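You operate a simulated robot arm through the tools that you are given. There is no shell and no other tool.

You are at the controls of a simulated two-armed robot. One attempt, no reset.

Task
Pull the grey plug from the green hose, then grip the hose in the green vice.
Fine: hold the hose while you pull; plug into the spares drawer, drawer shut; hose upright, vice wound shut. Set down upright: green hose. Where these are worked on the way, their far stop is far enough and under half their travel is too little: spares drawer.

Only the result counts: the job must be done as asked and must still hold three seconds after the hand-in. Knocking over, shifting, dropping, spilling or breaking anything else fails it.

Robot
Two 7-joint arms with two-finger parallel grippers on one trunk that stands fixed in place. Base frame: the origin is at the foot of the trunk, x ahead of it, y to its left, z up. Readings come in m, rad, newtons and seconds.
The left shoulder is at [0.071, 0.156, 1.205], the right one opposite. Payload 3.91 kg a hand.
The TCP of each hand is the grasp point between the finger pads, 0.03 m short of the fingertips. In the tool frame z runs along the fingers and y along their closing line. The gripper opens to 0.11 m. The fingers are 0.02 m wide and 0.01 m thick; the gripper's body (0.048 by 0.112 m) begins 0.055 m behind the TCP.
Orientation is that of the tool frame in the base frame, as [roll, pitch, yaw] about the fixed x, y, z axes, in that order (R = Rz(yaw) Ry(pitch) Rx(roll)). With the fingers straight down and closing along the base's y, the tool's x points along the base's -x, its y along +y and its z along -z.

Tools
- The arms move only by the tool apply_moves. It takes "left_motion", "right_motion" or both (then of equal length, played together; a hand with none holds still); each is a list of rows, each a list of 3 entries, a list of its own where there are three numbers: the finger opening in cm, from 0 to 11, then the shift along the base's x, y, z in cm, then the turn, a rotation vector about the base's x, y, z in rad. In form: [[fingers, [x, y, z], [wx, wy, wz]], ...]. A call has 1 to 20 rows; each row shifts and turns the commanded pose from where the row before left it. Each row takes 0.2 s and may step no farther than 0.05 m and 0.15 rad from the row before; otherwise, or with a gripper value out of range, the whole call is refused. A pose out of reach is approached as far as the arm can. The call stops where the force on the tool passes 40 N (or 10 N more than at its start, if that is more) or the arm is blocked; 0.2 s more then pass. The fingers move at their own pace (about 0.108 m/s each) and stop on an object; they squeeze with about 44 N. The grip force told is the motor's: it shows also when the fingers shut on nothing. Time passes only in rows, and 0.2 s behind the last, so rows that do not move let the fingers close. The reply holds the time, the measured pose of the TCP, the force on the tool along the base axes, the opening and the grip force, in the units named above and with some noise, with the torque about the TCP (base axes, N m) and any sound that the robot's microphone picked up, and new pictures: "show" is both (left out), scene, wrist or none (wrist: the cameras of the hands that moved).
- Cameras (640 x 400 px; columns grow to the right, rows downward): "scene" is now at [0.1175, -0.054, 1.4223]; the picture's right is [-0.63, -0.78, 0.00], its down [-0.45, 0.37, -0.81] and it looks along [0.63, -0.51, -0.59] (base axes); focal length 309 px, centre (320, 200). "left" rides on the left gripper at [0.072, -0.017, -0.103] in its tool frame; the picture's right is [0.23, 0.97, 0.00], its down [-0.76, 0.18, -0.62] and it looks along [-0.61, 0.14, 0.78] (tool axes); focal length 222 px, centre (320, 200). "right" rides on the right gripper at [0.072, 0.017, -0.103] in its tool frame; the picture's right is [-0.23, 0.97, 0.00], its down [-0.76, -0.18, -0.62] and it looks along [-0.61, -0.14, 0.78] (tool axes); focal length 222 px, centre (320, 200). There is no depth. A picture from a camera that has moved, and an enlarged one, comes with that camera's place and axes in the base frame and with its lens. The place of the scene camera against the robot may be out by one fixed shift of up to 0.012 m in any direction.
- lift_body(by): slides the trunk up (or, below 0, down) by that many m; the arms and the scene camera ride with it, the base frame stays. It gives what a move gives, with no picture.
- turn_head(pan, tilt): turns the head with the scene camera to pan (to the left, within 1.501 rad either way) and tilt (down, from -0.506 to 1.204), counted from straight ahead of the robot. It gives what a move gives, and a new picture of the scene camera.
- zoom(camera, box): a new picture of the part [left, top, right, bottom] of that camera's present view, enlarged. It takes no simulated time.
- sign_off(): hands the job in; it is judged then, once.

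Places have to be worked out from the pictures, the camera data and where the tool is seen. Open the grippers and draw the arms clear of the work before you hand the job in, unless the task says otherwise.

The tools are called after "Request:" as name(argument=value, ...) on one line, values as JSON. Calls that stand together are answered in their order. apply_moves: Moves the arms, as the interface text tells. Its arguments: {"type":"object","properties":{"left_motion":{"type":"array","items":{"type":"array"}},"right_motion":{"type":"array","items":{"type":"array"}},"show":{"type":"string","enum":["both","scene","wrist","none"]}},"required":[]} The other tools are called the same way: lift_body (by) slides the trunk up or down; turn_head (pan, tilt) turns the head that bears the scene camera; zoom (camera, box) takes an enlarged picture of a part of a camera's view; sign_off () hands the job in.

At the start:

```text
clock: 0.0
left_tool_pos: [0.8638, -0.0838, 1.1444]
left_orientation: [3.141, -0.001, -3.142]
left_force: [-0.1, -0.1, -0.6]
left_wrist_torque: [-0.02, 0.0, -0.01]
left_width: 0.1099
left_grasp_force: 0.0
right_tool_pos: [0.5875, -0.6495, 1.1944]
right_orientation: [3.141, -0.001, 3.139]
right_force: [0.9, -0.2, -0.3]
right_wrist_torque: [0.0, 0.0, -0.01]
right_width: 0.11
right_grasp_force: 0.1
trunk travel left (down, up): [-0.65, 0.29]
head pan, tilt: [-0.682, 0.625]
```

scene: 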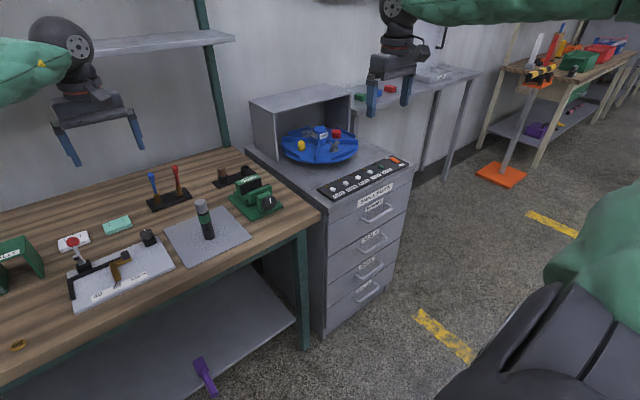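
right: 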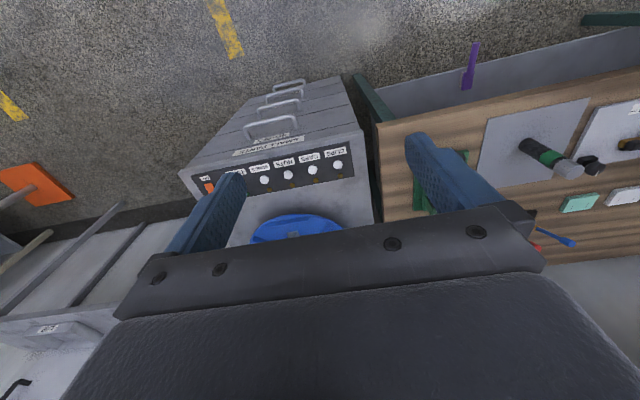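
left: 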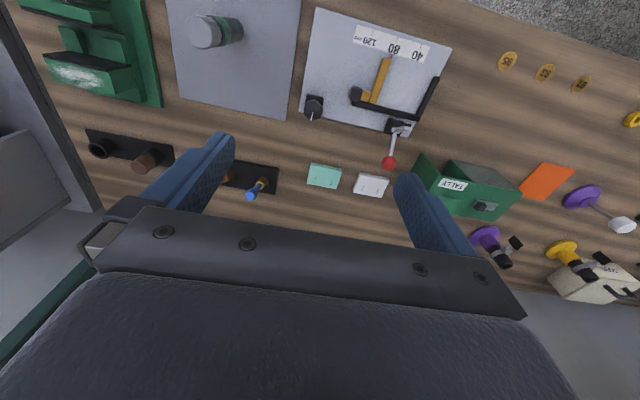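

I'll start by enlarging the work area to identify the hose, plug, vice and drawer.

Request:
zoom(camera="scene", box=[140, 150, 320, 262])

Request:
zoom(camera="scene", box=[240, 80, 440, 340])

Request:
zoom(camera="left", box=[0, 0, 320, 200])

Request:
zoom(camera="right", box=[160, 60, 400, 250])

Request:
zoom(camera="right", box=[360, 60, 640, 250])

```text
3.56 times, centred on (230, 206) of scene
camera zoom: at [0.1175, -0.054, 1.4223], right [-0.63, -0.78, 0.0], down [-0.45, 0.37, -0.81], along [0.63, -0.51, -0.59], focal length 1097 px, centre (640, 179)
```

zoom: 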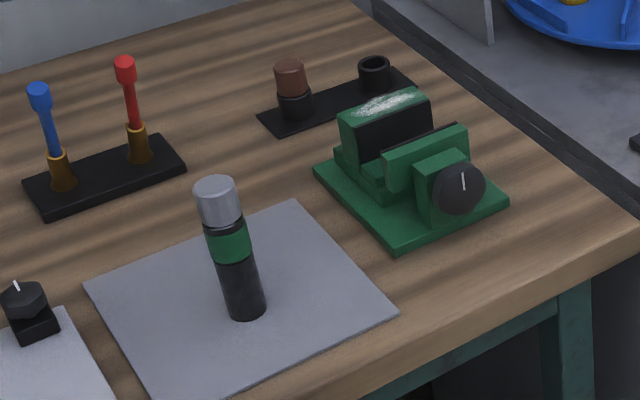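

```text
1.54 times, centred on (340, 210) of scene
camera zoom: at [0.1175, -0.054, 1.4223], right [-0.63, -0.78, 0.0], down [-0.45, 0.37, -0.81], along [0.63, -0.51, -0.59], focal length 475 px, centre (289, 185)
```

zoom: 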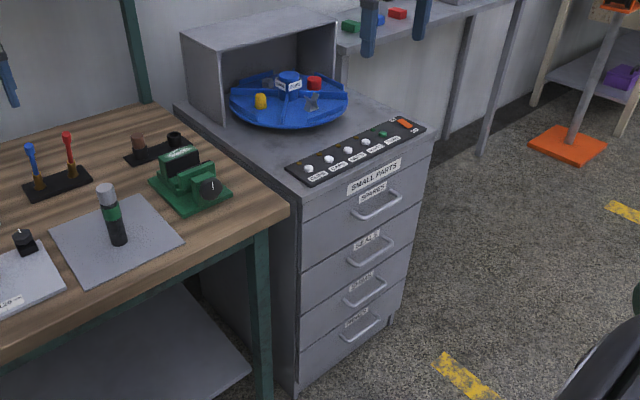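

```text
2.00 times, centred on (160, 100) of left
camera zoom: at [0.7908, -0.1005, 1.2466], right [-0.23, 0.97, 0.0], down [0.76, 0.18, 0.62], along [0.61, 0.14, -0.78], focal length 444 px, centre (640, 400)
```

zoom: 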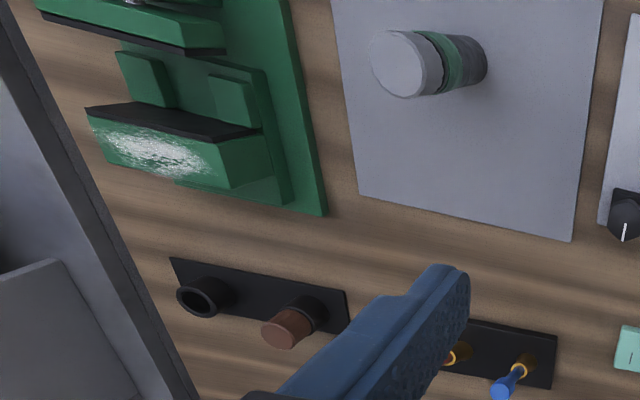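

```text
2.11 times, centred on (280, 155) of right
camera zoom: at [0.515, -0.6324, 1.297], right [0.23, 0.97, 0.0], down [0.76, -0.18, 0.62], along [0.61, -0.14, -0.78], focal length 468 px, centre (404, 295)
```

zoom: 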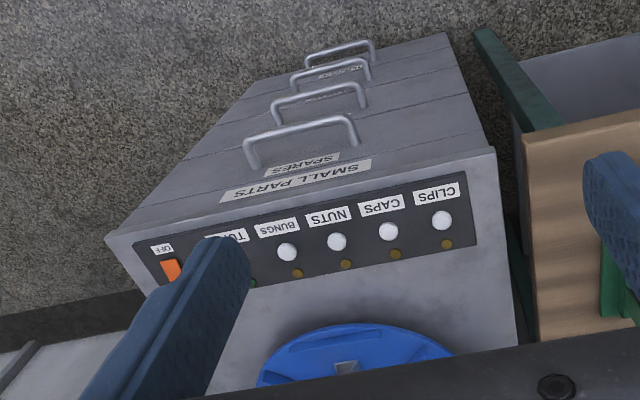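

```text
2.11 times, centred on (500, 155) of right
camera zoom: at [0.515, -0.6324, 1.297], right [0.23, 0.97, 0.0], down [0.76, -0.18, 0.62], along [0.61, -0.14, -0.78], focal length 468 px, centre (-59, 295)
```

zoom: 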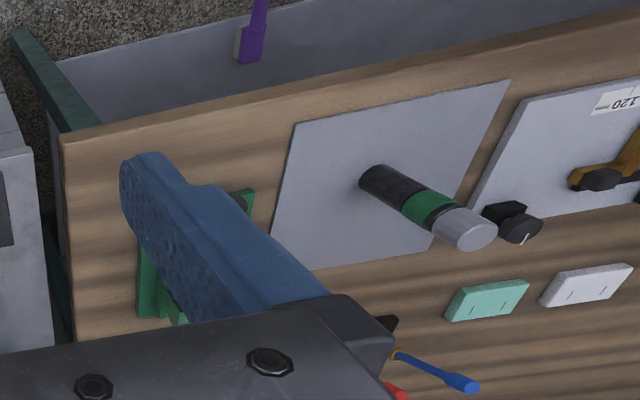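

The hose with the grey plug stands at about (0.83, -0.22), the green vice is at about (0.89, -0.41) with its knob facing me, and the spares drawer is the top one of the cabinet (front at x≈0.72, handle near y≈-0.82). I'll enlarge these further.

Request:
zoom(camera="scene", box=[222, 165, 292, 225])

Request:
zoom(camera="scene", box=[180, 190, 240, 250])

Request:
zoom(camera="scene", box=[320, 150, 420, 260])

Request:
zoom(camera="left", box=[0, 0, 160, 120])

```text
6.67 times, centred on (257, 195) of scene
camera zoom: at [0.1175, -0.054, 1.4223], right [-0.63, -0.78, 0.0], down [-0.45, 0.37, -0.81], along [0.63, -0.51, -0.59], focal length 2057 px, centre (740, 233)
```

zoom: 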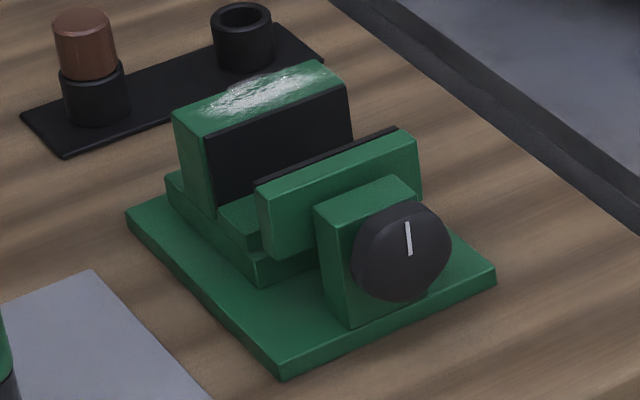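

```text
6.67 times, centred on (210, 220) of scene
camera zoom: at [0.1175, -0.054, 1.4223], right [-0.63, -0.78, 0.0], down [-0.45, 0.37, -0.81], along [0.63, -0.51, -0.59], focal length 2057 px, centre (1053, 67)
```

zoom: 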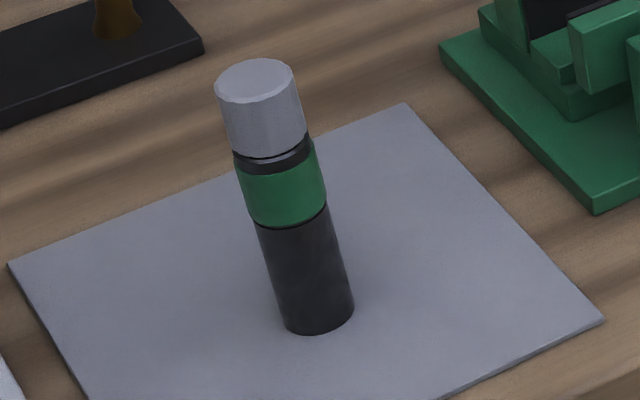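

```text
3.64 times, centred on (370, 205) of scene
camera zoom: at [0.1175, -0.054, 1.4223], right [-0.63, -0.78, 0.0], down [-0.45, 0.37, -0.81], along [0.63, -0.51, -0.59], focal length 1122 px, centre (138, 182)
```

zoom: 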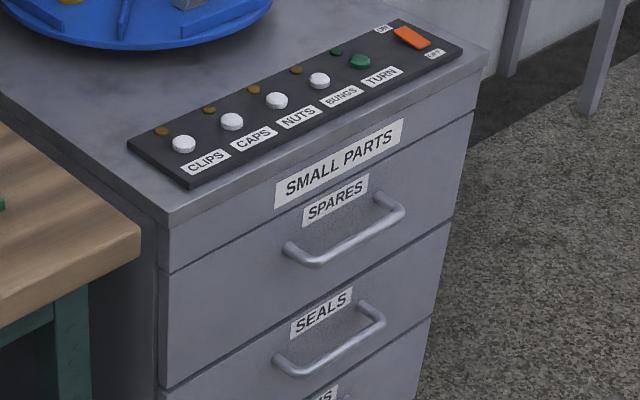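

```text
3.33 times, centred on (80, 60) of left
camera zoom: at [0.7908, -0.1005, 1.2466], right [-0.23, 0.97, 0.0], down [0.76, 0.18, 0.62], along [0.61, 0.14, -0.78], focal length 740 px, centre (1120, 667)
```

zoom: 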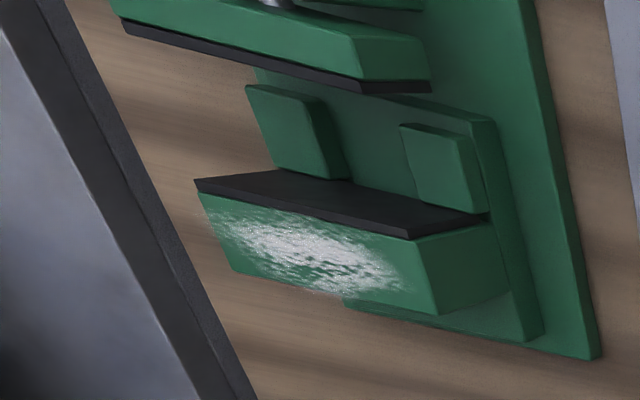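

The vice has a fixed far jaw, a moving near jaw, two green guide blocks between them and a knob facing −x. I'll bring the right hand camera over the vice for a close look and triangulation.

Request:
apply_moves(right_motion=[[11, [2.03, 3.4, -2.05], [0, 0, 0]], [11, [2.03, 3.4, -2.05], [0, 0, 0]], [11, [2.03, 3.4, -2.05], [0, 0, 0]], [11, [2.03, 3.4, -2.05], [0, 0, 0]], [11, [2.03, 3.4, -2.05], [0, 0, 0]], [11, [2.03, 3.4, -2.05], [0, 0, 0]], [11, [2.03, 3.4, -2.05], [0, 0, 0]], [11, [2.03, 3.4, -2.05], [0, 0, 0]]], show="both")

```text
clock: 1.8
left_tool_pos: [0.8666, -0.0825, 1.144]
left_orientation: [-3.14, -0.002, -3.141]
left_force: [-0.8, 0.2, 0.6]
left_wrist_torque: [-0.01, -0.01, 0.01]
left_width: 0.1102
left_grasp_force: 0.0
right_tool_pos: [0.7492, -0.3772, 1.0288]
right_orientation: [-3.141, -0.001, 3.14]
right_force: [-0.1, 0.3, 0.1]
right_wrist_torque: [0.02, 0.0, 0.02]
right_width: 0.1099
right_grasp_force: 0.1
trunk travel left (down, up): [-0.65, 0.29]
head pan, tilt: [-0.682, 0.625]
camera scene: at [0.1193, -0.0528, 1.4222], right [-0.63, -0.78, 0.0], down [-0.46, 0.37, -0.81], along [0.63, -0.51, -0.59], focal length 309 px, centre (320, 200)
camera right: at [0.6776, -0.3603, 1.131], right [0.23, 0.97, 0.0], down [0.76, -0.18, 0.62], along [0.6, -0.14, -0.78], focal length 222 px, centre (320, 200)
```

scene: 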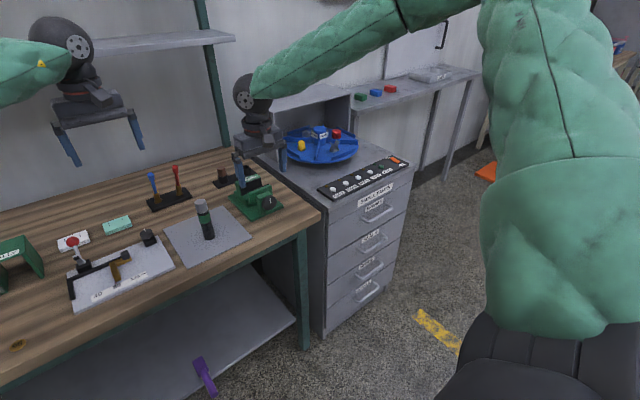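
right: 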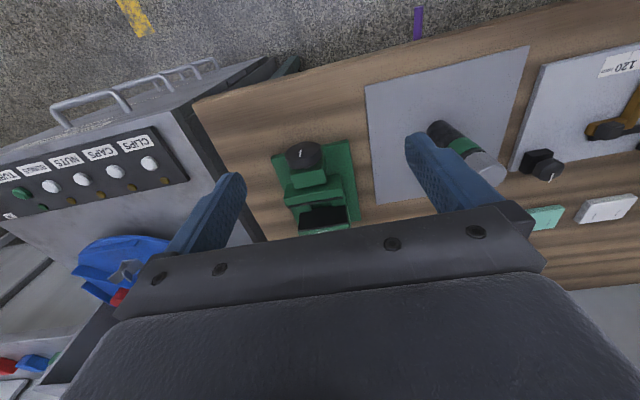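

The vice is now central in the right camera; I'll enlarge it and the hose.

Request:
zoom(camera="right", box=[260, 120, 380, 240])

Request:
zoom(camera="right", box=[400, 100, 520, 200])

Request:
zoom(camera="right", box=[0, 40, 240, 240])

```text
3.33 times, centred on (320, 180) of right
camera zoom: at [0.6776, -0.3603, 1.131], right [0.23, 0.97, 0.0], down [0.76, -0.18, 0.62], along [0.6, -0.14, -0.78], focal length 740 px, centre (320, 267)
```

zoom: 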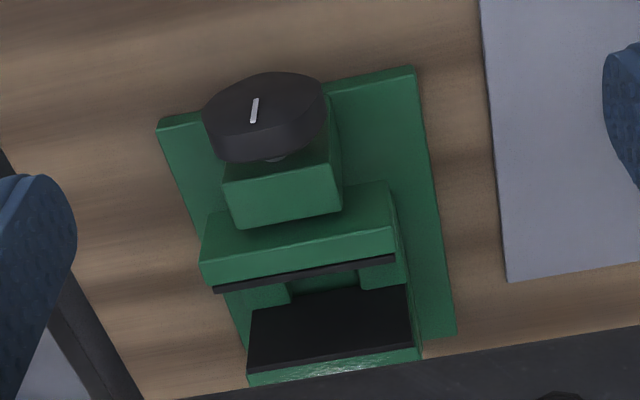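

```text
4.00 times, centred on (460, 150) of right
camera zoom: at [0.6776, -0.3603, 1.131], right [0.23, 0.97, 0.0], down [0.76, -0.18, 0.62], along [0.6, -0.14, -0.78], focal length 888 px, centre (-240, 400)
```

zoom: 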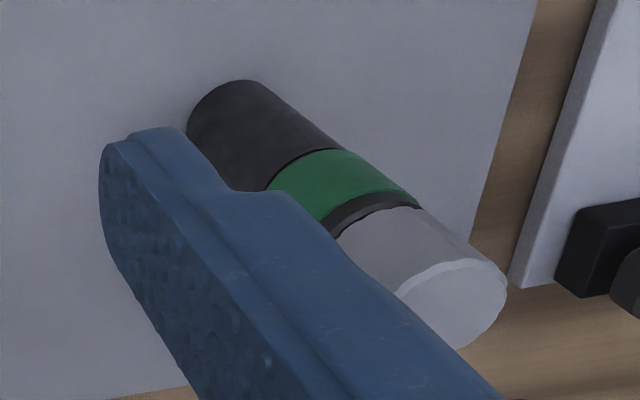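

```text
2.00 times, centred on (120, 140) of right
camera zoom: at [0.6776, -0.3603, 1.131], right [0.23, 0.97, 0.0], down [0.76, -0.18, 0.62], along [0.6, -0.14, -0.78], focal length 444 px, centre (720, 320)
```

zoom: 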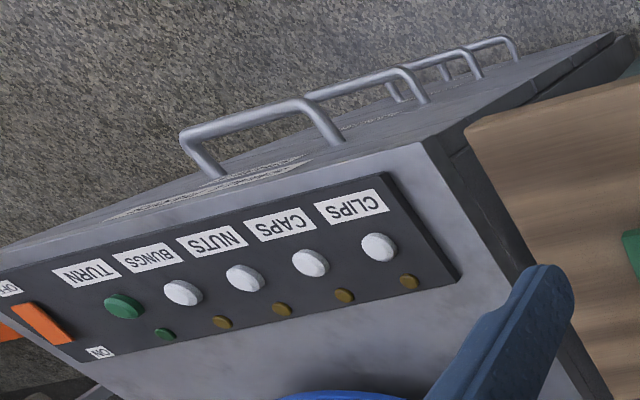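

Triangulating from the hand cameras: plug top ≈ (0.828, -0.225, 0.951), vice jaws at x≈0.858 and 0.912 (centre y≈-0.41, top z≈0.90), knob ≈ (0.80, -0.411, 0.877), drawer handle bar ≈ (0.687, -0.81, 0.70). I'll retract both hands first so the trunk can be lowered to work the drawer.

Request:
apply_moves(left_motion=[[11, [-3.33, 2.28, 1.33], [0, 0, 0]], [11, [-3.33, 2.28, 1.33], [0, 0, 0]], [11, [-3.33, 2.28, 1.33], [0, 0, 0]], [11, [-3.33, 2.28, 1.33], [0, 0, 0]], [11, [-3.33, 2.28, 1.33], [0, 0, 0]], [11, [-3.33, 2.28, 1.33], [0, 0, 0]], [11, [-3.33, 2.28, 1.33], [0, 0, 0]], [11, [-3.33, 2.28, 1.33], [0, 0, 0]], [11, [0, 0, 0], [0, 0, 0]], [11, [0, 0, 0], [0, 0, 0]], [11, [0, 0, 0], [0, 0, 0]]], right_motion=[[11, [-3, -1.4, 3], [0, 0, 0]], [11, [-3, -1.4, 3], [0, 0, 0]], [11, [-3, -1.4, 3], [0, 0, 0]], [11, [-3, -1.4, 3], [0, 0, 0]], [11, [-3, -1.4, 3], [0, 0, 0]], [11, [-3, -3.3, -0.5], [0, 0, 0]], [11, [-3, -3.3, -0.5], [0, 0, 0]], [11, [-3, -3.3, -0.5], [0, 0, 0]], [11, [-3, -3.3, -0.5], [0, 0, 0]], [11, [-3, -3.3, -0.5], [0, 0, 0]], [11, [-3, -3.3, -0.5], [0, 0, 0]]], show="scene")

```text
clock: 4.2
left_tool_pos: [0.5971, 0.1001, 1.2519]
left_orientation: [-3.141, 0.0, -3.14]
left_force: [-0.7, 0.9, 0.1]
left_wrist_torque: [0.01, 0.0, -0.01]
left_width: 0.1099
left_grasp_force: 0.1
right_tool_pos: [0.4174, -0.6454, 1.1511]
right_orientation: [3.141, 0.001, 3.141]
right_force: [-0.8, -0.1, 0.6]
right_wrist_torque: [-0.03, -0.02, 0.01]
right_width: 0.1098
right_grasp_force: 0.1
trunk travel left (down, up): [-0.65, 0.29]
head pan, tilt: [-0.682, 0.625]
camera scene: at [0.1167, -0.0542, 1.4223], right [-0.63, -0.78, 0.0], down [-0.45, 0.37, -0.81], along [0.63, -0.51, -0.59], focal length 309 px, centre (320, 200)
```

scene: 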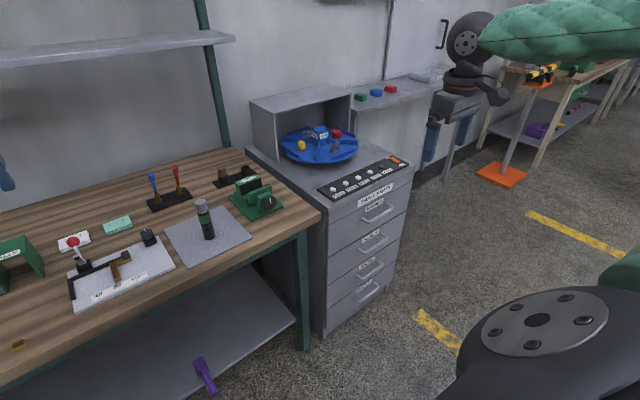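

Both hands are clear of the table. I'll lower the trunk by 0.25 m.

Request:
lift_body(by=-0.25)

```text
clock: 6.8
left_tool_pos: [0.5982, 0.1014, 1.0019]
left_orientation: [3.141, 0.0, -3.141]
left_force: [0.1, 0.8, 0.8]
left_wrist_torque: [0.0, 0.0, -0.02]
left_width: 0.1097
left_grasp_force: 0.1
right_tool_pos: [0.4201, -0.6459, 0.9006]
right_orientation: [3.141, 0.0, -3.141]
right_force: [0.1, 0.4, -0.5]
right_wrist_torque: [0.0, 0.02, 0.01]
right_width: 0.11
right_grasp_force: 0.0
trunk travel left (down, up): [-0.4, 0.54]
head pan, tilt: [-0.682, 0.625]
```

I'll turn the right hand to point forward (+x) with the fingers closing vertically, yawed slightly right.

Request:
apply_moves(right_motion=[[8, [0, 0, 0], [0.08637, -0.08637, -0.08637]], [8, [0, 0, 0], [0.08637, -0.08637, -0.08637]], [8, [0, 0, 0], [0.08637, -0.08637, -0.08637]], [8, [0, 0, 0], [0.08637, -0.08637, -0.08637]], [8, [0, 0, 0], [0.08637, -0.08637, -0.08637]], [8, [0, 0, 0], [0.08637, -0.08637, -0.08637]], [8, [0, 0, 0], [0.08637, -0.08637, -0.08637]], [8, [0, 0, 0], [0.08637, -0.08637, -0.08637]], [8, [0, 0, 0], [0.08637, -0.08637, -0.08637]], [8, [0, 0, 0], [0.08637, -0.08637, -0.08637]], [8, [0, 0, 0], [0.08637, -0.08637, -0.08637]], [8, [0, 0, 0], [0.08637, -0.08637, -0.08637]], [8, [0, 0, 0], [0.08637, -0.08637, -0.08637]], [8, [0, 0, 0], [0.08637, -0.08637, -0.08637]]], show="both")

```text
clock: 9.8
left_tool_pos: [0.5992, 0.1019, 1.0007]
left_orientation: [-3.14, 0.001, -3.141]
left_force: [-0.8, -0.3, 0.5]
left_wrist_torque: [-0.01, 0.0, 0.01]
left_width: 0.1098
left_grasp_force: 0.2
right_tool_pos: [0.4191, -0.6448, 0.9004]
right_orientation: [1.568, -0.003, 1.568]
right_force: [0.7, -0.3, 0.1]
right_wrist_torque: [-0.01, 0.02, 0.0]
right_width: 0.0797
right_grasp_force: 0.0
trunk travel left (down, up): [-0.4, 0.54]
head pan, tilt: [-0.682, 0.625]
camera scene: at [0.1174, -0.0535, 1.1723], right [-0.63, -0.78, 0.0], down [-0.45, 0.37, -0.81], along [0.63, -0.51, -0.59], focal length 309 px, centre (320, 200)
camera right: at [0.316, -0.5729, 0.9172], right [0.0, -0.23, 0.97], down [-0.62, -0.76, -0.18], along [0.78, -0.61, -0.14], focal length 222 px, centre (320, 200)
```

scene: 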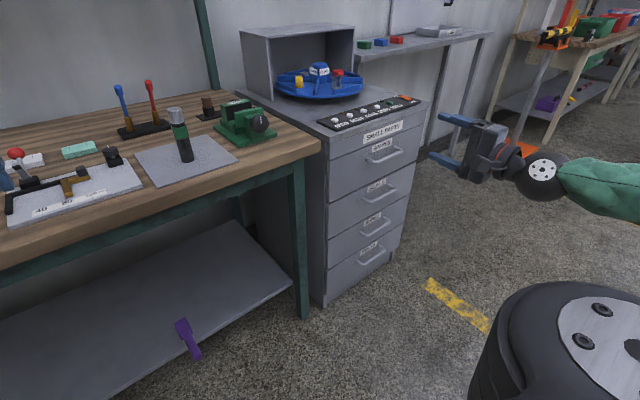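
right: 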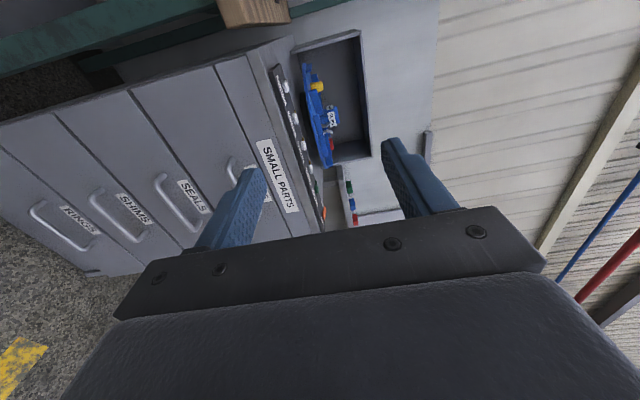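

Orientation is right: fingers forward, closing vertically. I'll move to a stand-off in front of the spares handle.

Request:
apply_moves(right_motion=[[8, [1.35, -2.67, -3.17], [0, 0, 0]], [8, [1.35, -2.67, -3.17], [0, 0, 0]], [8, [1.35, -2.67, -3.17], [0, 0, 0]], [8, [1.35, -2.67, -3.17], [0, 0, 0]], [8, [1.35, -2.67, -3.17], [0, 0, 0]], [8, [1.35, -2.67, -3.17], [0, 0, 0]]], show="both")

Request:
zoom(camera="scene", box=[320, 110, 480, 230])

Request:
zoom(camera="right", box=[180, 60, 460, 240])

```text
clock: 11.2
left_tool_pos: [0.5979, 0.0997, 1.0]
left_orientation: [-3.142, -0.001, 3.14]
left_force: [-0.3, -0.7, -0.3]
left_wrist_torque: [-0.01, 0.0, -0.03]
left_width: 0.1099
left_grasp_force: 0.1
right_tool_pos: [0.4996, -0.8059, 0.7076]
right_orientation: [1.573, -0.002, 1.57]
right_force: [0.4, -0.9, -0.6]
right_wrist_torque: [-0.01, -0.04, 0.0]
right_width: 0.0801
right_grasp_force: 0.2
trunk travel left (down, up): [-0.4, 0.54]
head pan, tilt: [-0.682, 0.625]
camera scene: at [0.1177, -0.0545, 1.1722], right [-0.63, -0.78, 0.0], down [-0.45, 0.37, -0.81], along [0.63, -0.51, -0.59], focal length 309 px, centre (320, 200)
camera right: at [0.397, -0.7342, 0.7244], right [0.0, -0.23, 0.97], down [-0.62, -0.76, -0.18], along [0.78, -0.61, -0.14], focal length 222 px, centre (320, 200)
```

scene: 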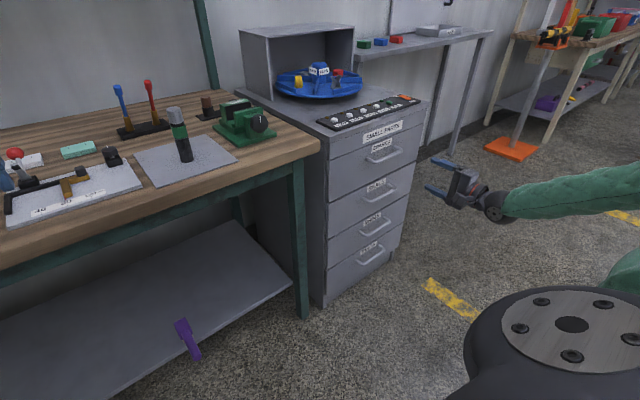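
right: 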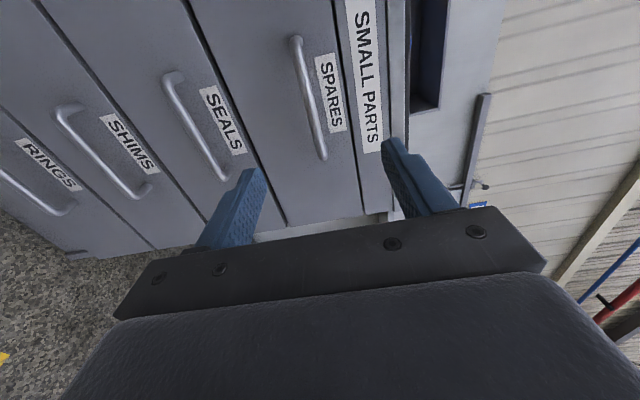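

```text
3.33 times, centred on (400, 170) of scene
camera zoom: at [0.1177, -0.0545, 1.1722], right [-0.63, -0.78, 0.0], down [-0.45, 0.37, -0.81], along [0.63, -0.51, -0.59], focal length 1029 px, centre (53, 300)
```

zoom: 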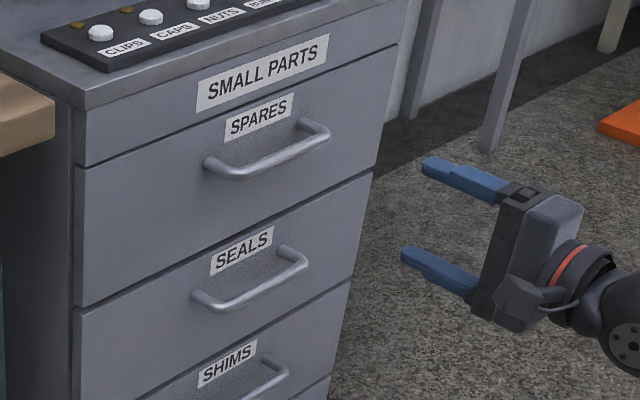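

```text
2.22 times, centred on (320, 150) of right
camera zoom: at [0.397, -0.7342, 0.7244], right [0.0, -0.23, 0.97], down [-0.62, -0.76, -0.18], along [0.78, -0.61, -0.14], focal length 494 px, centre (320, 311)
```

zoom: 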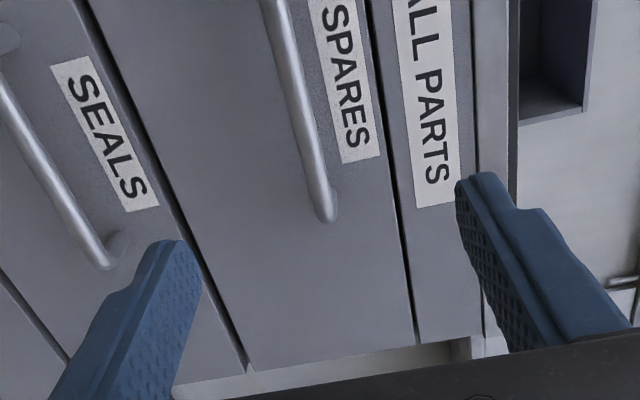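

I'll zoom in on the handle from the scene camera for exact x and z.

Request:
zoom(camera="scene", box=[360, 130, 410, 165])

Request:
zoom(camera="right", box=[250, 0, 350, 180])

```text
11.43 times, centred on (385, 148) of scene
camera zoom: at [0.1177, -0.0545, 1.1722], right [-0.63, -0.78, 0.0], down [-0.45, 0.37, -0.81], along [0.63, -0.51, -0.59], focal length 3526 px, centre (-423, 800)
```

zoom: 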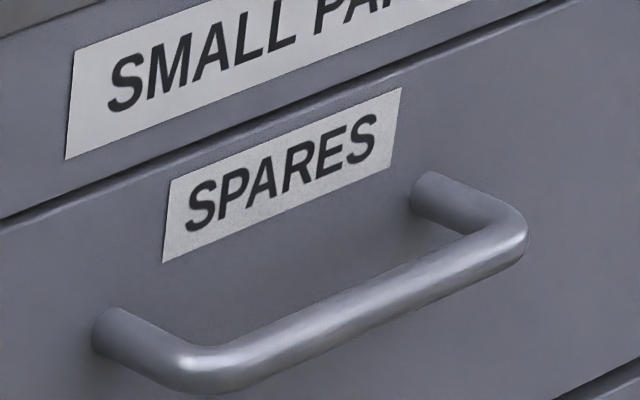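

```text
2.22 times, centred on (300, 90) of right
camera zoom: at [0.397, -0.7342, 0.7244], right [0.0, -0.23, 0.97], down [-0.62, -0.76, -0.18], along [0.78, -0.61, -0.14], focal length 494 px, centre (364, 444)
```

zoom: 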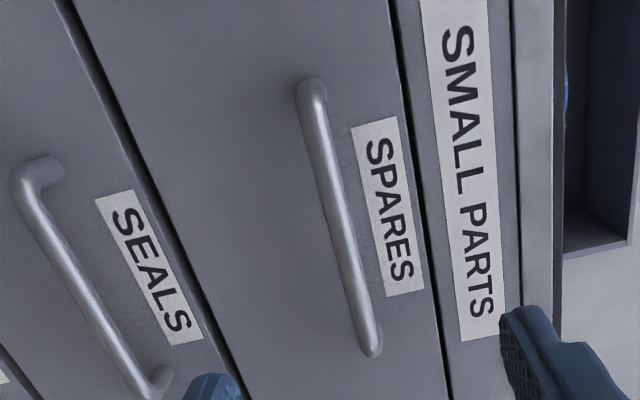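

Handle bar fixed at x≈0.688, z≈0.696, y −0.745…−0.882. I'll move in so the bar is between the pads, then close.

Request:
apply_moves(right_motion=[[6, [3.7, -0.14, -0.23], [0, 0, 0]], [6, [3.7, -0.14, -0.23], [0, 0, 0]], [6, [3.7, -0.14, -0.23], [0, 0, 0]], [6, [3.7, -0.14, -0.23], [0, 0, 0]], [6, [3.5, -0.14, -0.23], [0, 0, 0]], [6, [0, 0, 0], [0, 0, 0]]], show="both")

Request:
zoom(camera="right", box=[180, 60, 460, 240])

Request:
zoom(camera="scene", box=[340, 110, 440, 180])

```text
clock: 12.6
left_tool_pos: [0.5986, 0.1013, 1.0004]
left_orientation: [3.14, 0.0, 3.141]
left_force: [-0.1, 0.0, -0.2]
left_wrist_torque: [0.02, -0.02, 0.02]
left_width: 0.1101
left_grasp_force: 0.0
right_tool_pos: [0.6837, -0.8128, 0.6998]
right_orientation: [1.57, 0.001, 1.571]
right_force: [-0.5, -0.3, 0.2]
right_wrist_torque: [-0.01, 0.01, 0.01]
right_width: 0.06
right_grasp_force: 0.0
trunk travel left (down, up): [-0.4, 0.54]
head pan, tilt: [-0.682, 0.625]
camera scene: at [0.117, -0.0536, 1.1724], right [-0.63, -0.78, 0.0], down [-0.45, 0.37, -0.81], along [0.63, -0.51, -0.59], focal length 309 px, centre (320, 200)
camera right: at [0.5809, -0.7404, 0.7159], right [0.0, -0.23, 0.97], down [-0.62, -0.76, -0.18], along [0.78, -0.61, -0.14], focal length 222 px, centre (320, 200)
```

scene: 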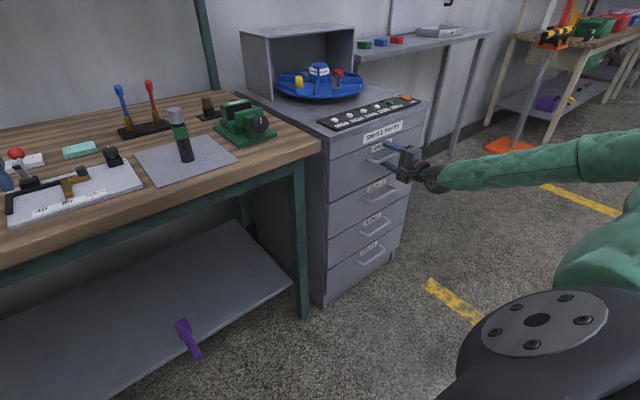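
right: 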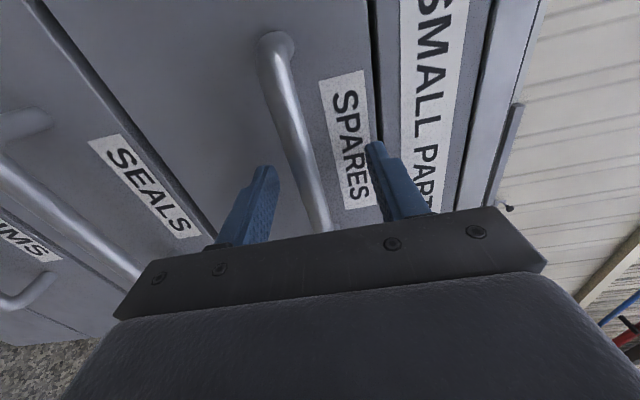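

```text
2.22 times, centred on (320, 150) of right
camera zoom: at [0.5809, -0.7404, 0.7159], right [0.0, -0.23, 0.97], down [-0.62, -0.76, -0.18], along [0.78, -0.61, -0.14], focal length 494 px, centre (320, 311)
```

zoom: 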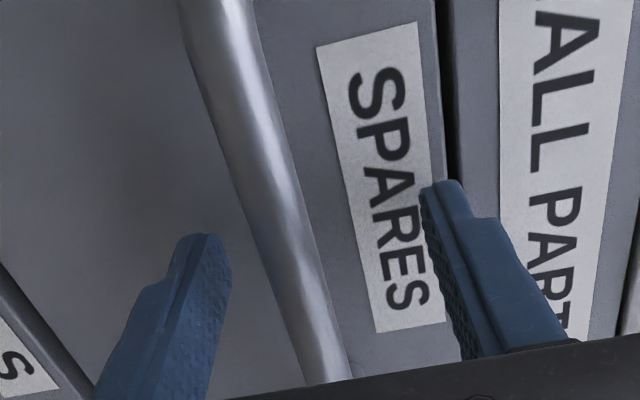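

```text
5.71 times, centred on (390, 145) of scene
camera zoom: at [0.117, -0.0536, 1.1724], right [-0.63, -0.78, 0.0], down [-0.45, 0.37, -0.81], along [0.63, -0.51, -0.59], focal length 1763 px, centre (-80, 514)
```

zoom: 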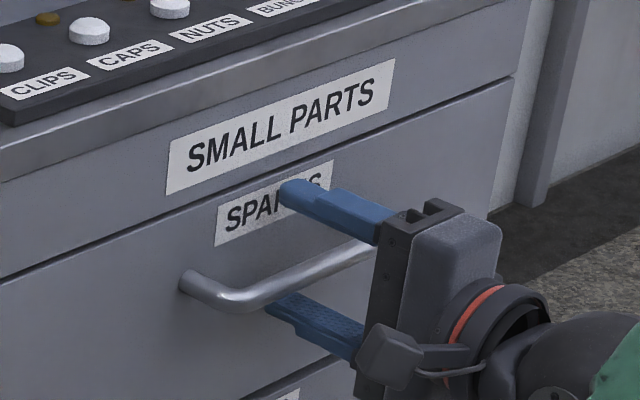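

The bar is between the fingers with room to the drawer front. Closing on it.

Request:
apply_moves(right_motion=[[0, [0, 0, -0.2], [0, 0, 0]], [0, [0, 0, 0], [0, 0, 0]], [0, [0, 0, 0], [0, 0, 0]]], show="none")

```text
clock: 13.4
left_tool_pos: [0.5988, 0.1003, 1.0008]
left_orientation: [3.141, -0.001, 3.14]
left_force: [0.5, -0.3, -0.6]
left_wrist_torque: [-0.01, 0.0, -0.01]
left_width: 0.1102
left_grasp_force: 0.0
right_tool_pos: [0.6836, -0.8127, 0.6945]
right_orientation: [1.572, 0.0, 1.571]
right_force: [-2.0, 4.4, -13.7]
right_wrist_torque: [-0.13, 0.05, -0.29]
right_width: 0.0137
right_grasp_force: 44.6
trunk travel left (down, up): [-0.4, 0.54]
head pan, tilt: [-0.682, 0.625]
```

Gripped (width 13.7 mm, 44 N). Pulling the drawer toward me in small steps.

Request:
apply_moves(right_motion=[[0, [-1, 0, -0.3], [0, 0, 0]], [0, [-2, 0, 0], [0, 0, 0]], [0, [-3, 0, 0], [0, 0, 0]], [0, [-3, 0, 0], [0, 0, 0]], [0, [-3, 0, 0], [0, 0, 0]]], show="scene")

```text
clock: 14.6
left_tool_pos: [0.5972, 0.1024, 1.0014]
left_orientation: [3.141, 0.0, 3.14]
left_force: [-0.4, -0.7, -0.5]
left_wrist_torque: [0.01, -0.01, 0.01]
left_width: 0.1097
left_grasp_force: 0.0
right_tool_pos: [0.5619, -0.8116, 0.6958]
right_orientation: [1.569, -0.001, 1.569]
right_force: [-1.2, 3.9, 10.3]
right_wrist_torque: [-0.11, 0.07, -0.46]
right_width: 0.0138
right_grasp_force: 45.5
trunk travel left (down, up): [-0.4, 0.54]
head pan, tilt: [-0.682, 0.625]
camera scene: at [0.1166, -0.0531, 1.1726], right [-0.63, -0.78, 0.0], down [-0.45, 0.37, -0.81], along [0.63, -0.51, -0.58], focal length 309 px, centre (320, 200)
```

scene: 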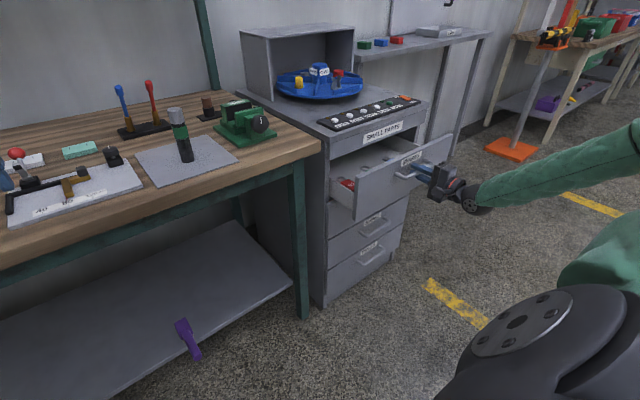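

The drawer slides freely (12 cm out). I keep pulling to the far stop.

Request:
apply_moves(right_motion=[[0, [-3, 0, 0.15], [0, 0, 0]], [0, [-3, 0, 0], [0, 0, 0]], [0, [-3, 0, 0], [0, 0, 0]], [0, [-3, 0, 0], [0, 0, 0]], [0, [-2, 0, 0], [0, 0, 0]], [0, [-2, 0, 0], [0, 0, 0]], [0, [-2, 0, 0], [0, 0, 0]], [0, [-2, 0, 0], [0, 0, 0]]], show="scene")

```text
clock: 16.4
left_tool_pos: [0.6002, 0.1016, 1.0017]
left_orientation: [3.141, 0.001, 3.14]
left_force: [0.3, 0.4, -0.1]
left_wrist_torque: [0.0, 0.02, 0.01]
left_width: 0.1101
left_grasp_force: 0.1
right_tool_pos: [0.3626, -0.8117, 0.6955]
right_orientation: [1.571, 0.001, 1.572]
right_force: [1.6, 1.8, -1.6]
right_wrist_torque: [-0.2, 0.0, -0.22]
right_width: 0.0136
right_grasp_force: 44.5
trunk travel left (down, up): [-0.4, 0.54]
head pan, tilt: [-0.682, 0.625]
camera scene: at [0.1171, -0.054, 1.1723], right [-0.63, -0.78, 0.0], down [-0.45, 0.37, -0.81], along [0.63, -0.51, -0.59], focal length 309 px, centre (320, 200)
```

scene: 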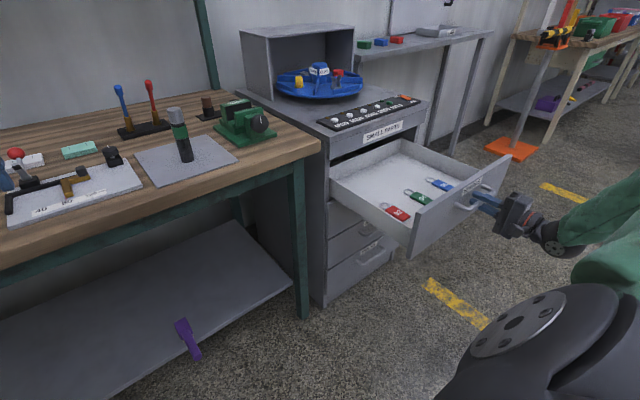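

32 cm out and no stop felt yet; the drawer holds three tags near its front. Pulling on slowly to find the stop.

Request:
apply_moves(right_motion=[[0, [-1.5, 0, 0], [0, 0, 0]], [0, [-1.5, 0, 0], [0, 0, 0]], [0, [-1.5, 0, 0], [0, 0, 0]], [0, [-1.5, 0, 0], [0, 0, 0]]], show="scene")

```text
clock: 16.8
left_tool_pos: [0.5981, 0.1006, 1.0005]
left_orientation: [-3.14, 0.0, 3.141]
left_force: [0.2, 0.5, 0.2]
left_wrist_torque: [0.01, 0.0, -0.02]
left_width: 0.11
left_grasp_force: 0.0
right_tool_pos: [0.3545, -0.8119, 0.6952]
right_orientation: [1.572, 0.0, 1.57]
right_force: [8.3, -0.5, -3.6]
right_wrist_torque: [-0.09, 0.1, 0.18]
right_width: 0.0137
right_grasp_force: 44.8
trunk travel left (down, up): [-0.4, 0.54]
head pan, tilt: [-0.682, 0.625]
stopped in row 2 (right hand): the force on the tool passed its limit at 52 N (the readings are from after the stop); the commanded pose is now the measured one
camera scene: at [0.1176, -0.0541, 1.1723], right [-0.63, -0.78, 0.0], down [-0.45, 0.37, -0.81], along [0.63, -0.51, -0.59], focal length 309 px, centre (320, 200)
```

scene: 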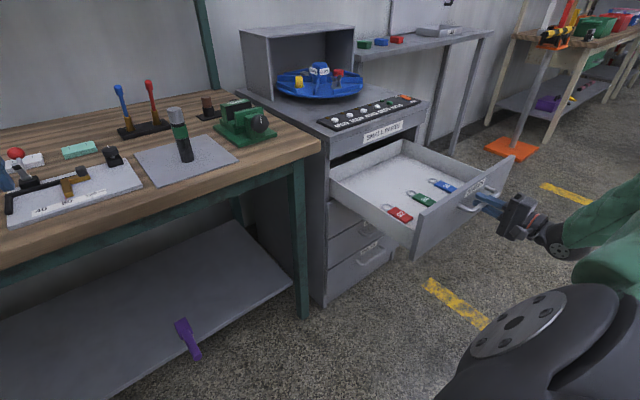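

The drawer is at its far stop (33 cm). I'll release the handle, back off and rise clear.

Request:
apply_moves(right_motion=[[6, [0, 0, 0], [0, 0, 0]], [6, [0, 0, 0], [0, 0, 0]], [6, [0, 0, 0], [0, 0, 0]], [6, [-2, 0, 0], [0, 0, 0]], [6, [-2, 0, 0], [0, 0, 0]], [6, [-3, 0, 0], [0, 0, 0]], [6, [0, 1, 4], [0, 0, 0]], [6, [0, 1, 4], [0, 0, 0]], [6, [0, 1, 4], [0, 0, 0]], [6, [0, 1, 4], [0, 0, 0]], [6, [0, 1, 4], [0, 0, 0]]], show="scene")

Request:
zoom(camera="scene", box=[320, 120, 520, 270])

```text
clock: 19.2
left_tool_pos: [0.5974, 0.1026, 1.0006]
left_orientation: [-3.139, 0.001, -3.14]
left_force: [-0.3, 0.2, -0.1]
left_wrist_torque: [-0.03, -0.03, -0.02]
left_width: 0.1101
left_grasp_force: 0.0
right_tool_pos: [0.2826, -0.7601, 0.8975]
right_orientation: [1.568, 0.002, 1.571]
right_force: [-0.8, 0.7, 0.3]
right_wrist_torque: [0.03, -0.02, -0.02]
right_width: 0.06
right_grasp_force: 0.0
trunk travel left (down, up): [-0.4, 0.54]
head pan, tilt: [-0.682, 0.625]
camera scene: at [0.1167, -0.0525, 1.1724], right [-0.63, -0.78, 0.0], down [-0.45, 0.37, -0.81], along [0.63, -0.51, -0.58], focal length 309 px, centre (320, 200)
```

scene: 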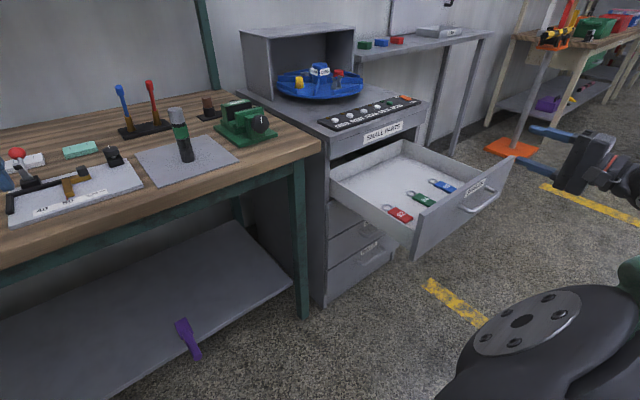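

```text
2.67 times, centred on (420, 195) of scene
camera zoom: at [0.1167, -0.0525, 1.1724], right [-0.63, -0.78, 0.0], down [-0.45, 0.37, -0.81], along [0.63, -0.51, -0.58], focal length 823 px, centre (53, 213)
```

zoom: 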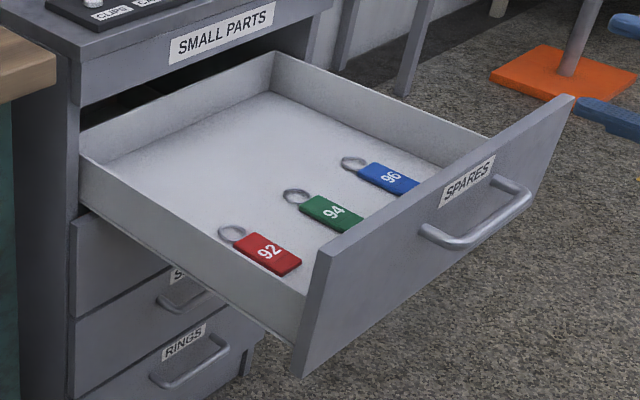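

Drawer stands open with plenty of free floor. Now I raise the trunk back for the bench work.

Request:
lift_body(by=0.25)

```text
clock: 21.8
left_tool_pos: [0.5985, 0.1007, 1.2495]
left_orientation: [3.141, 0.0, -3.14]
left_force: [-0.6, 0.7, -0.4]
left_wrist_torque: [0.0, 0.0, -0.02]
left_width: 0.1099
left_grasp_force: 0.1
right_tool_pos: [0.2819, -0.761, 1.1475]
right_orientation: [1.57, -0.001, 1.571]
right_force: [0.3, -0.3, -0.5]
right_wrist_torque: [-0.02, 0.0, 0.01]
right_width: 0.06
right_grasp_force: 0.1
trunk travel left (down, up): [-0.65, 0.29]
head pan, tilt: [-0.682, 0.625]
```

Now I turn the right hand back to pointing down, and tilt the left hand to a forward-down, slightly right-heading pose for holding the hose from its side.

Request:
apply_moves(left_motion=[[9, [0, 0, 0], [0, -0.145, 0]], [9, [0, 0, 0], [0, -0.145, 0]], [9, [0, 0, 0], [0, -0.145, 0]], [9, [0, 0, 0], [0, -0.145, 0]], [9, [0, 0, 0], [0, -0.145, 0]], [9, [0, 0, 0], [0, -0.145, 0]], [9, [0, 0, 0], [0, 0, -0.15]], [9, [0, 0, 0], [0, 0, -0.15]], [9, [0, 0, 0], [0, 0, -0.15]], [9, [0, 0, 0], [0, 0, -0.15]], [9, [0, 0, 0], [0, 0, 0]], [9, [0, 0, 0], [0, 0, 0]], [9, [0, 0, 0], [0, 0, 0]], [9, [0, 0, 0], [0, 0, 0]]], right_motion=[[11, [1.2, 1, 0], [-0.08637, 0.08637, 0.08637]], [11, [1.2, 1, 0], [-0.08637, 0.08637, 0.08637]], [11, [1.2, 1, 0], [-0.08637, 0.08637, 0.08637]], [11, [1.2, 1, 0], [-0.08637, 0.08637, 0.08637]], [11, [1.2, 1, 0], [-0.08637, 0.08637, 0.08637]], [11, [1.2, 1, 0], [-0.08637, 0.08637, 0.08637]], [11, [1.2, 1, 0], [-0.08637, 0.08637, 0.08637]], [11, [1.2, 1, 0], [-0.08637, 0.08637, 0.08637]], [11, [1.2, 1, 0], [-0.08637, 0.08637, 0.08637]], [11, [1.2, 1, 0], [-0.08637, 0.08637, 0.08637]], [11, [1.2, 1, 0], [-0.08637, 0.08637, 0.08637]], [11, [1.2, 1, 0], [-0.08637, 0.08637, 0.08637]], [11, [1.2, 1, 0], [-0.08637, 0.08637, 0.08637]], [11, [1.2, 1, 0], [-0.08637, 0.08637, 0.08637]]], show="both")

```text
clock: 24.8
left_tool_pos: [0.6, 0.0998, 1.2501]
left_orientation: [-3.14, 0.87, 2.544]
left_force: [0.1, -0.3, 0.0]
left_wrist_torque: [0.05, 0.02, 0.01]
left_width: 0.0901
left_grasp_force: 0.0
right_tool_pos: [0.4506, -0.626, 1.1458]
right_orientation: [3.135, -0.001, -3.134]
right_force: [-0.5, -0.3, -0.8]
right_wrist_torque: [0.01, 0.02, 0.01]
right_width: 0.11
right_grasp_force: 0.0
right hand out of reach, approached as far as the arm can: row 14
trunk travel left (down, up): [-0.65, 0.29]
head pan, tilt: [-0.682, 0.625]
camera scene: at [0.1189, -0.0536, 1.4221], right [-0.63, -0.78, 0.0], down [-0.46, 0.37, -0.81], along [0.63, -0.51, -0.59], focal length 309 px, centre (320, 200)
camera right: at [0.3799, -0.6113, 1.2484], right [0.22, 0.98, 0.01], down [0.76, -0.18, 0.62], along [0.61, -0.13, -0.78], focal length 222 px, centre (320, 200)
camera left: at [0.4854, 0.157, 1.2607], right [0.43, 0.89, -0.17], down [0.11, 0.14, 0.98], along [0.9, -0.44, -0.04], focal length 222 px, centre (320, 200)
```

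scene: 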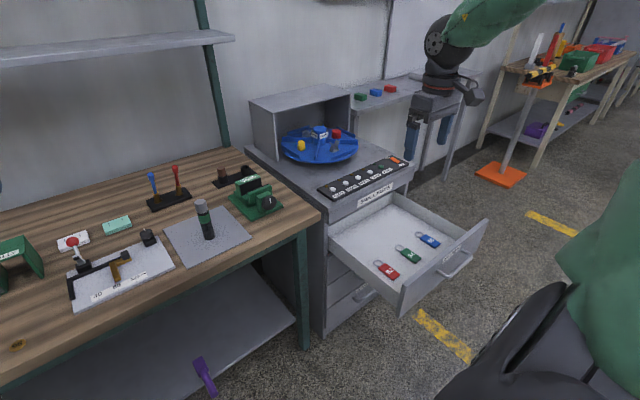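
right: 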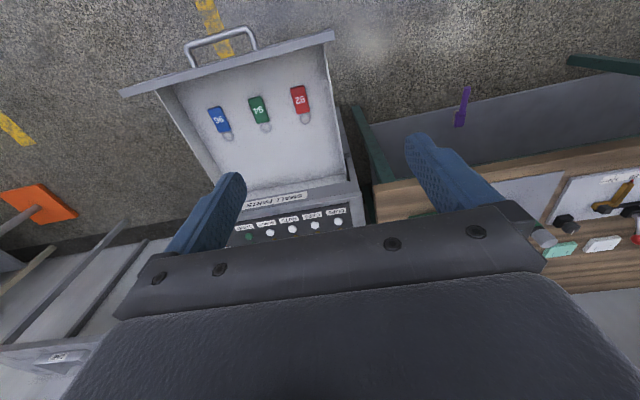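
left: 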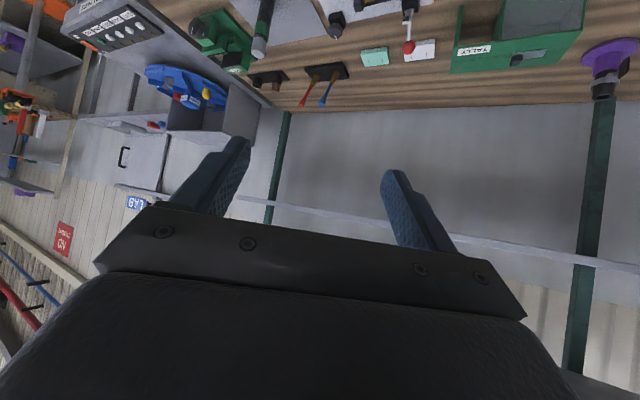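

The right hand is back to pointing down, the left is tilted. Now I bring the left hand to its stand-off behind the hose.

Request:
apply_moves(left_motion=[[9, [1.49, -2.89, -3.23], [0, 0, 0]], [9, [1.49, -2.89, -3.23], [0, 0, 0]], [9, [1.49, -2.89, -3.23], [0, 0, 0]], [9, [1.49, -2.89, -3.23], [0, 0, 0]], [9, [1.49, -2.89, -3.23], [0, 0, 0]], [9, [1.49, -2.89, -3.23], [0, 0, 0]], [9, [1.49, -2.89, -3.23], [0, 0, 0]], [9, [1.49, -2.89, -3.23], [0, 0, 0]], [9, [1.49, -2.89, -3.23], [0, 0, 0]]], show="both")

Request:
zoom(camera="left", box=[160, 0, 480, 200])

Request:
zoom(camera="scene", box=[120, 150, 300, 270])

```text
clock: 26.8
left_tool_pos: [0.7337, -0.1597, 0.9587]
left_orientation: [-3.14, 0.87, 2.543]
left_force: [0.4, -0.2, 0.2]
left_wrist_torque: [0.01, -0.03, -0.03]
left_width: 0.0899
left_grasp_force: 0.1
right_tool_pos: [0.4521, -0.6259, 1.1449]
right_orientation: [3.131, -0.001, -3.134]
right_force: [-0.8, -0.2, 0.2]
right_wrist_torque: [0.01, 0.05, -0.03]
right_width: 0.1098
right_grasp_force: 0.0
trunk travel left (down, up): [-0.65, 0.29]
head pan, tilt: [-0.682, 0.625]
camera scene: at [0.1183, -0.0548, 1.4222], right [-0.63, -0.78, 0.0], down [-0.46, 0.37, -0.81], along [0.63, -0.51, -0.59], focal length 309 px, centre (320, 200)
camera left: at [0.6187, -0.1029, 0.9694], right [0.43, 0.89, -0.17], down [0.11, 0.14, 0.98], along [0.9, -0.44, -0.04], focal length 222 px, centre (320, 200)
```

scene: 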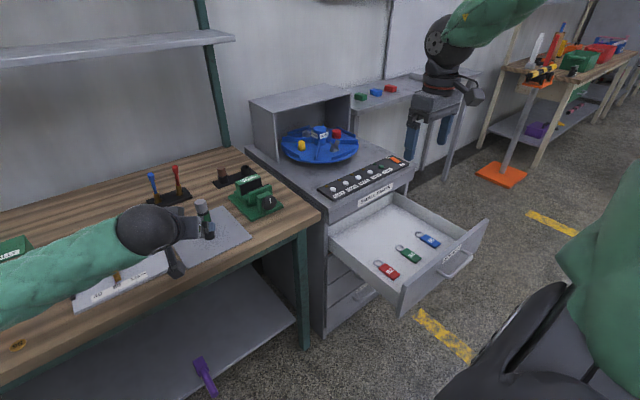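
left: 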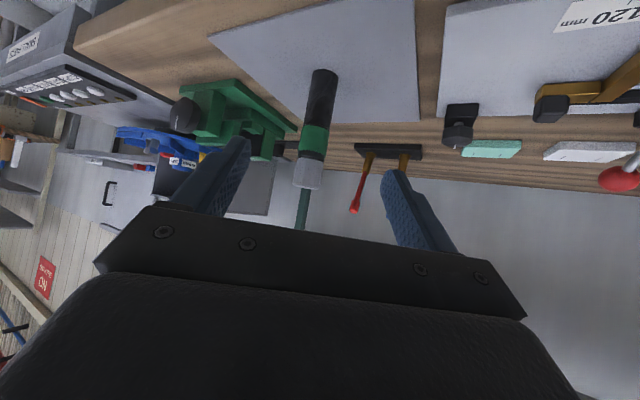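

```text
2.00 times, centred on (320, 100) of left
camera zoom: at [0.6187, -0.1029, 0.9694], right [0.43, 0.89, -0.17], down [0.11, 0.14, 0.98], along [0.9, -0.44, -0.04], focal length 444 px, centre (320, 400)
```

zoom: 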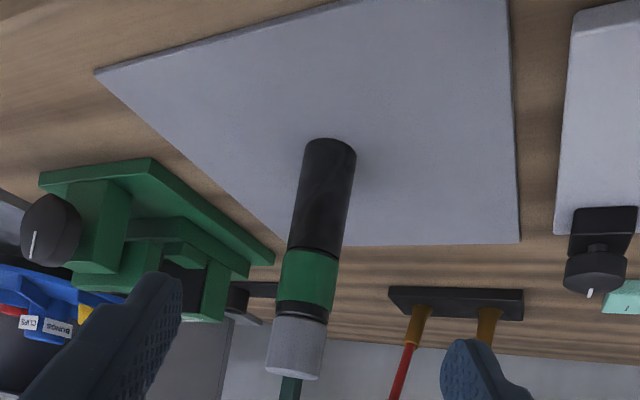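

```text
3.33 times, centred on (210, 210) of scene
camera zoom: at [0.1183, -0.0548, 1.4222], right [-0.63, -0.78, 0.0], down [-0.46, 0.37, -0.81], along [0.63, -0.51, -0.59], focal length 1029 px, centre (687, 167)
```

zoom: 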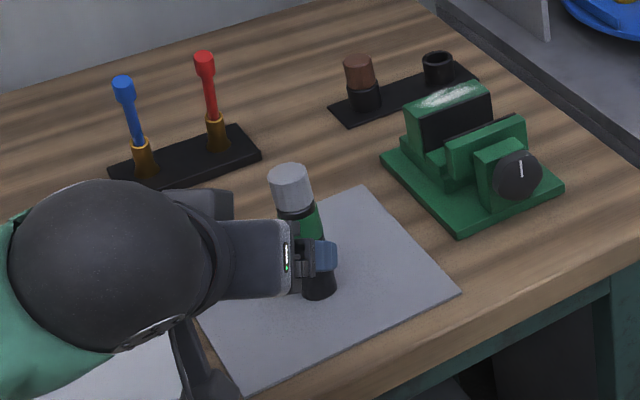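

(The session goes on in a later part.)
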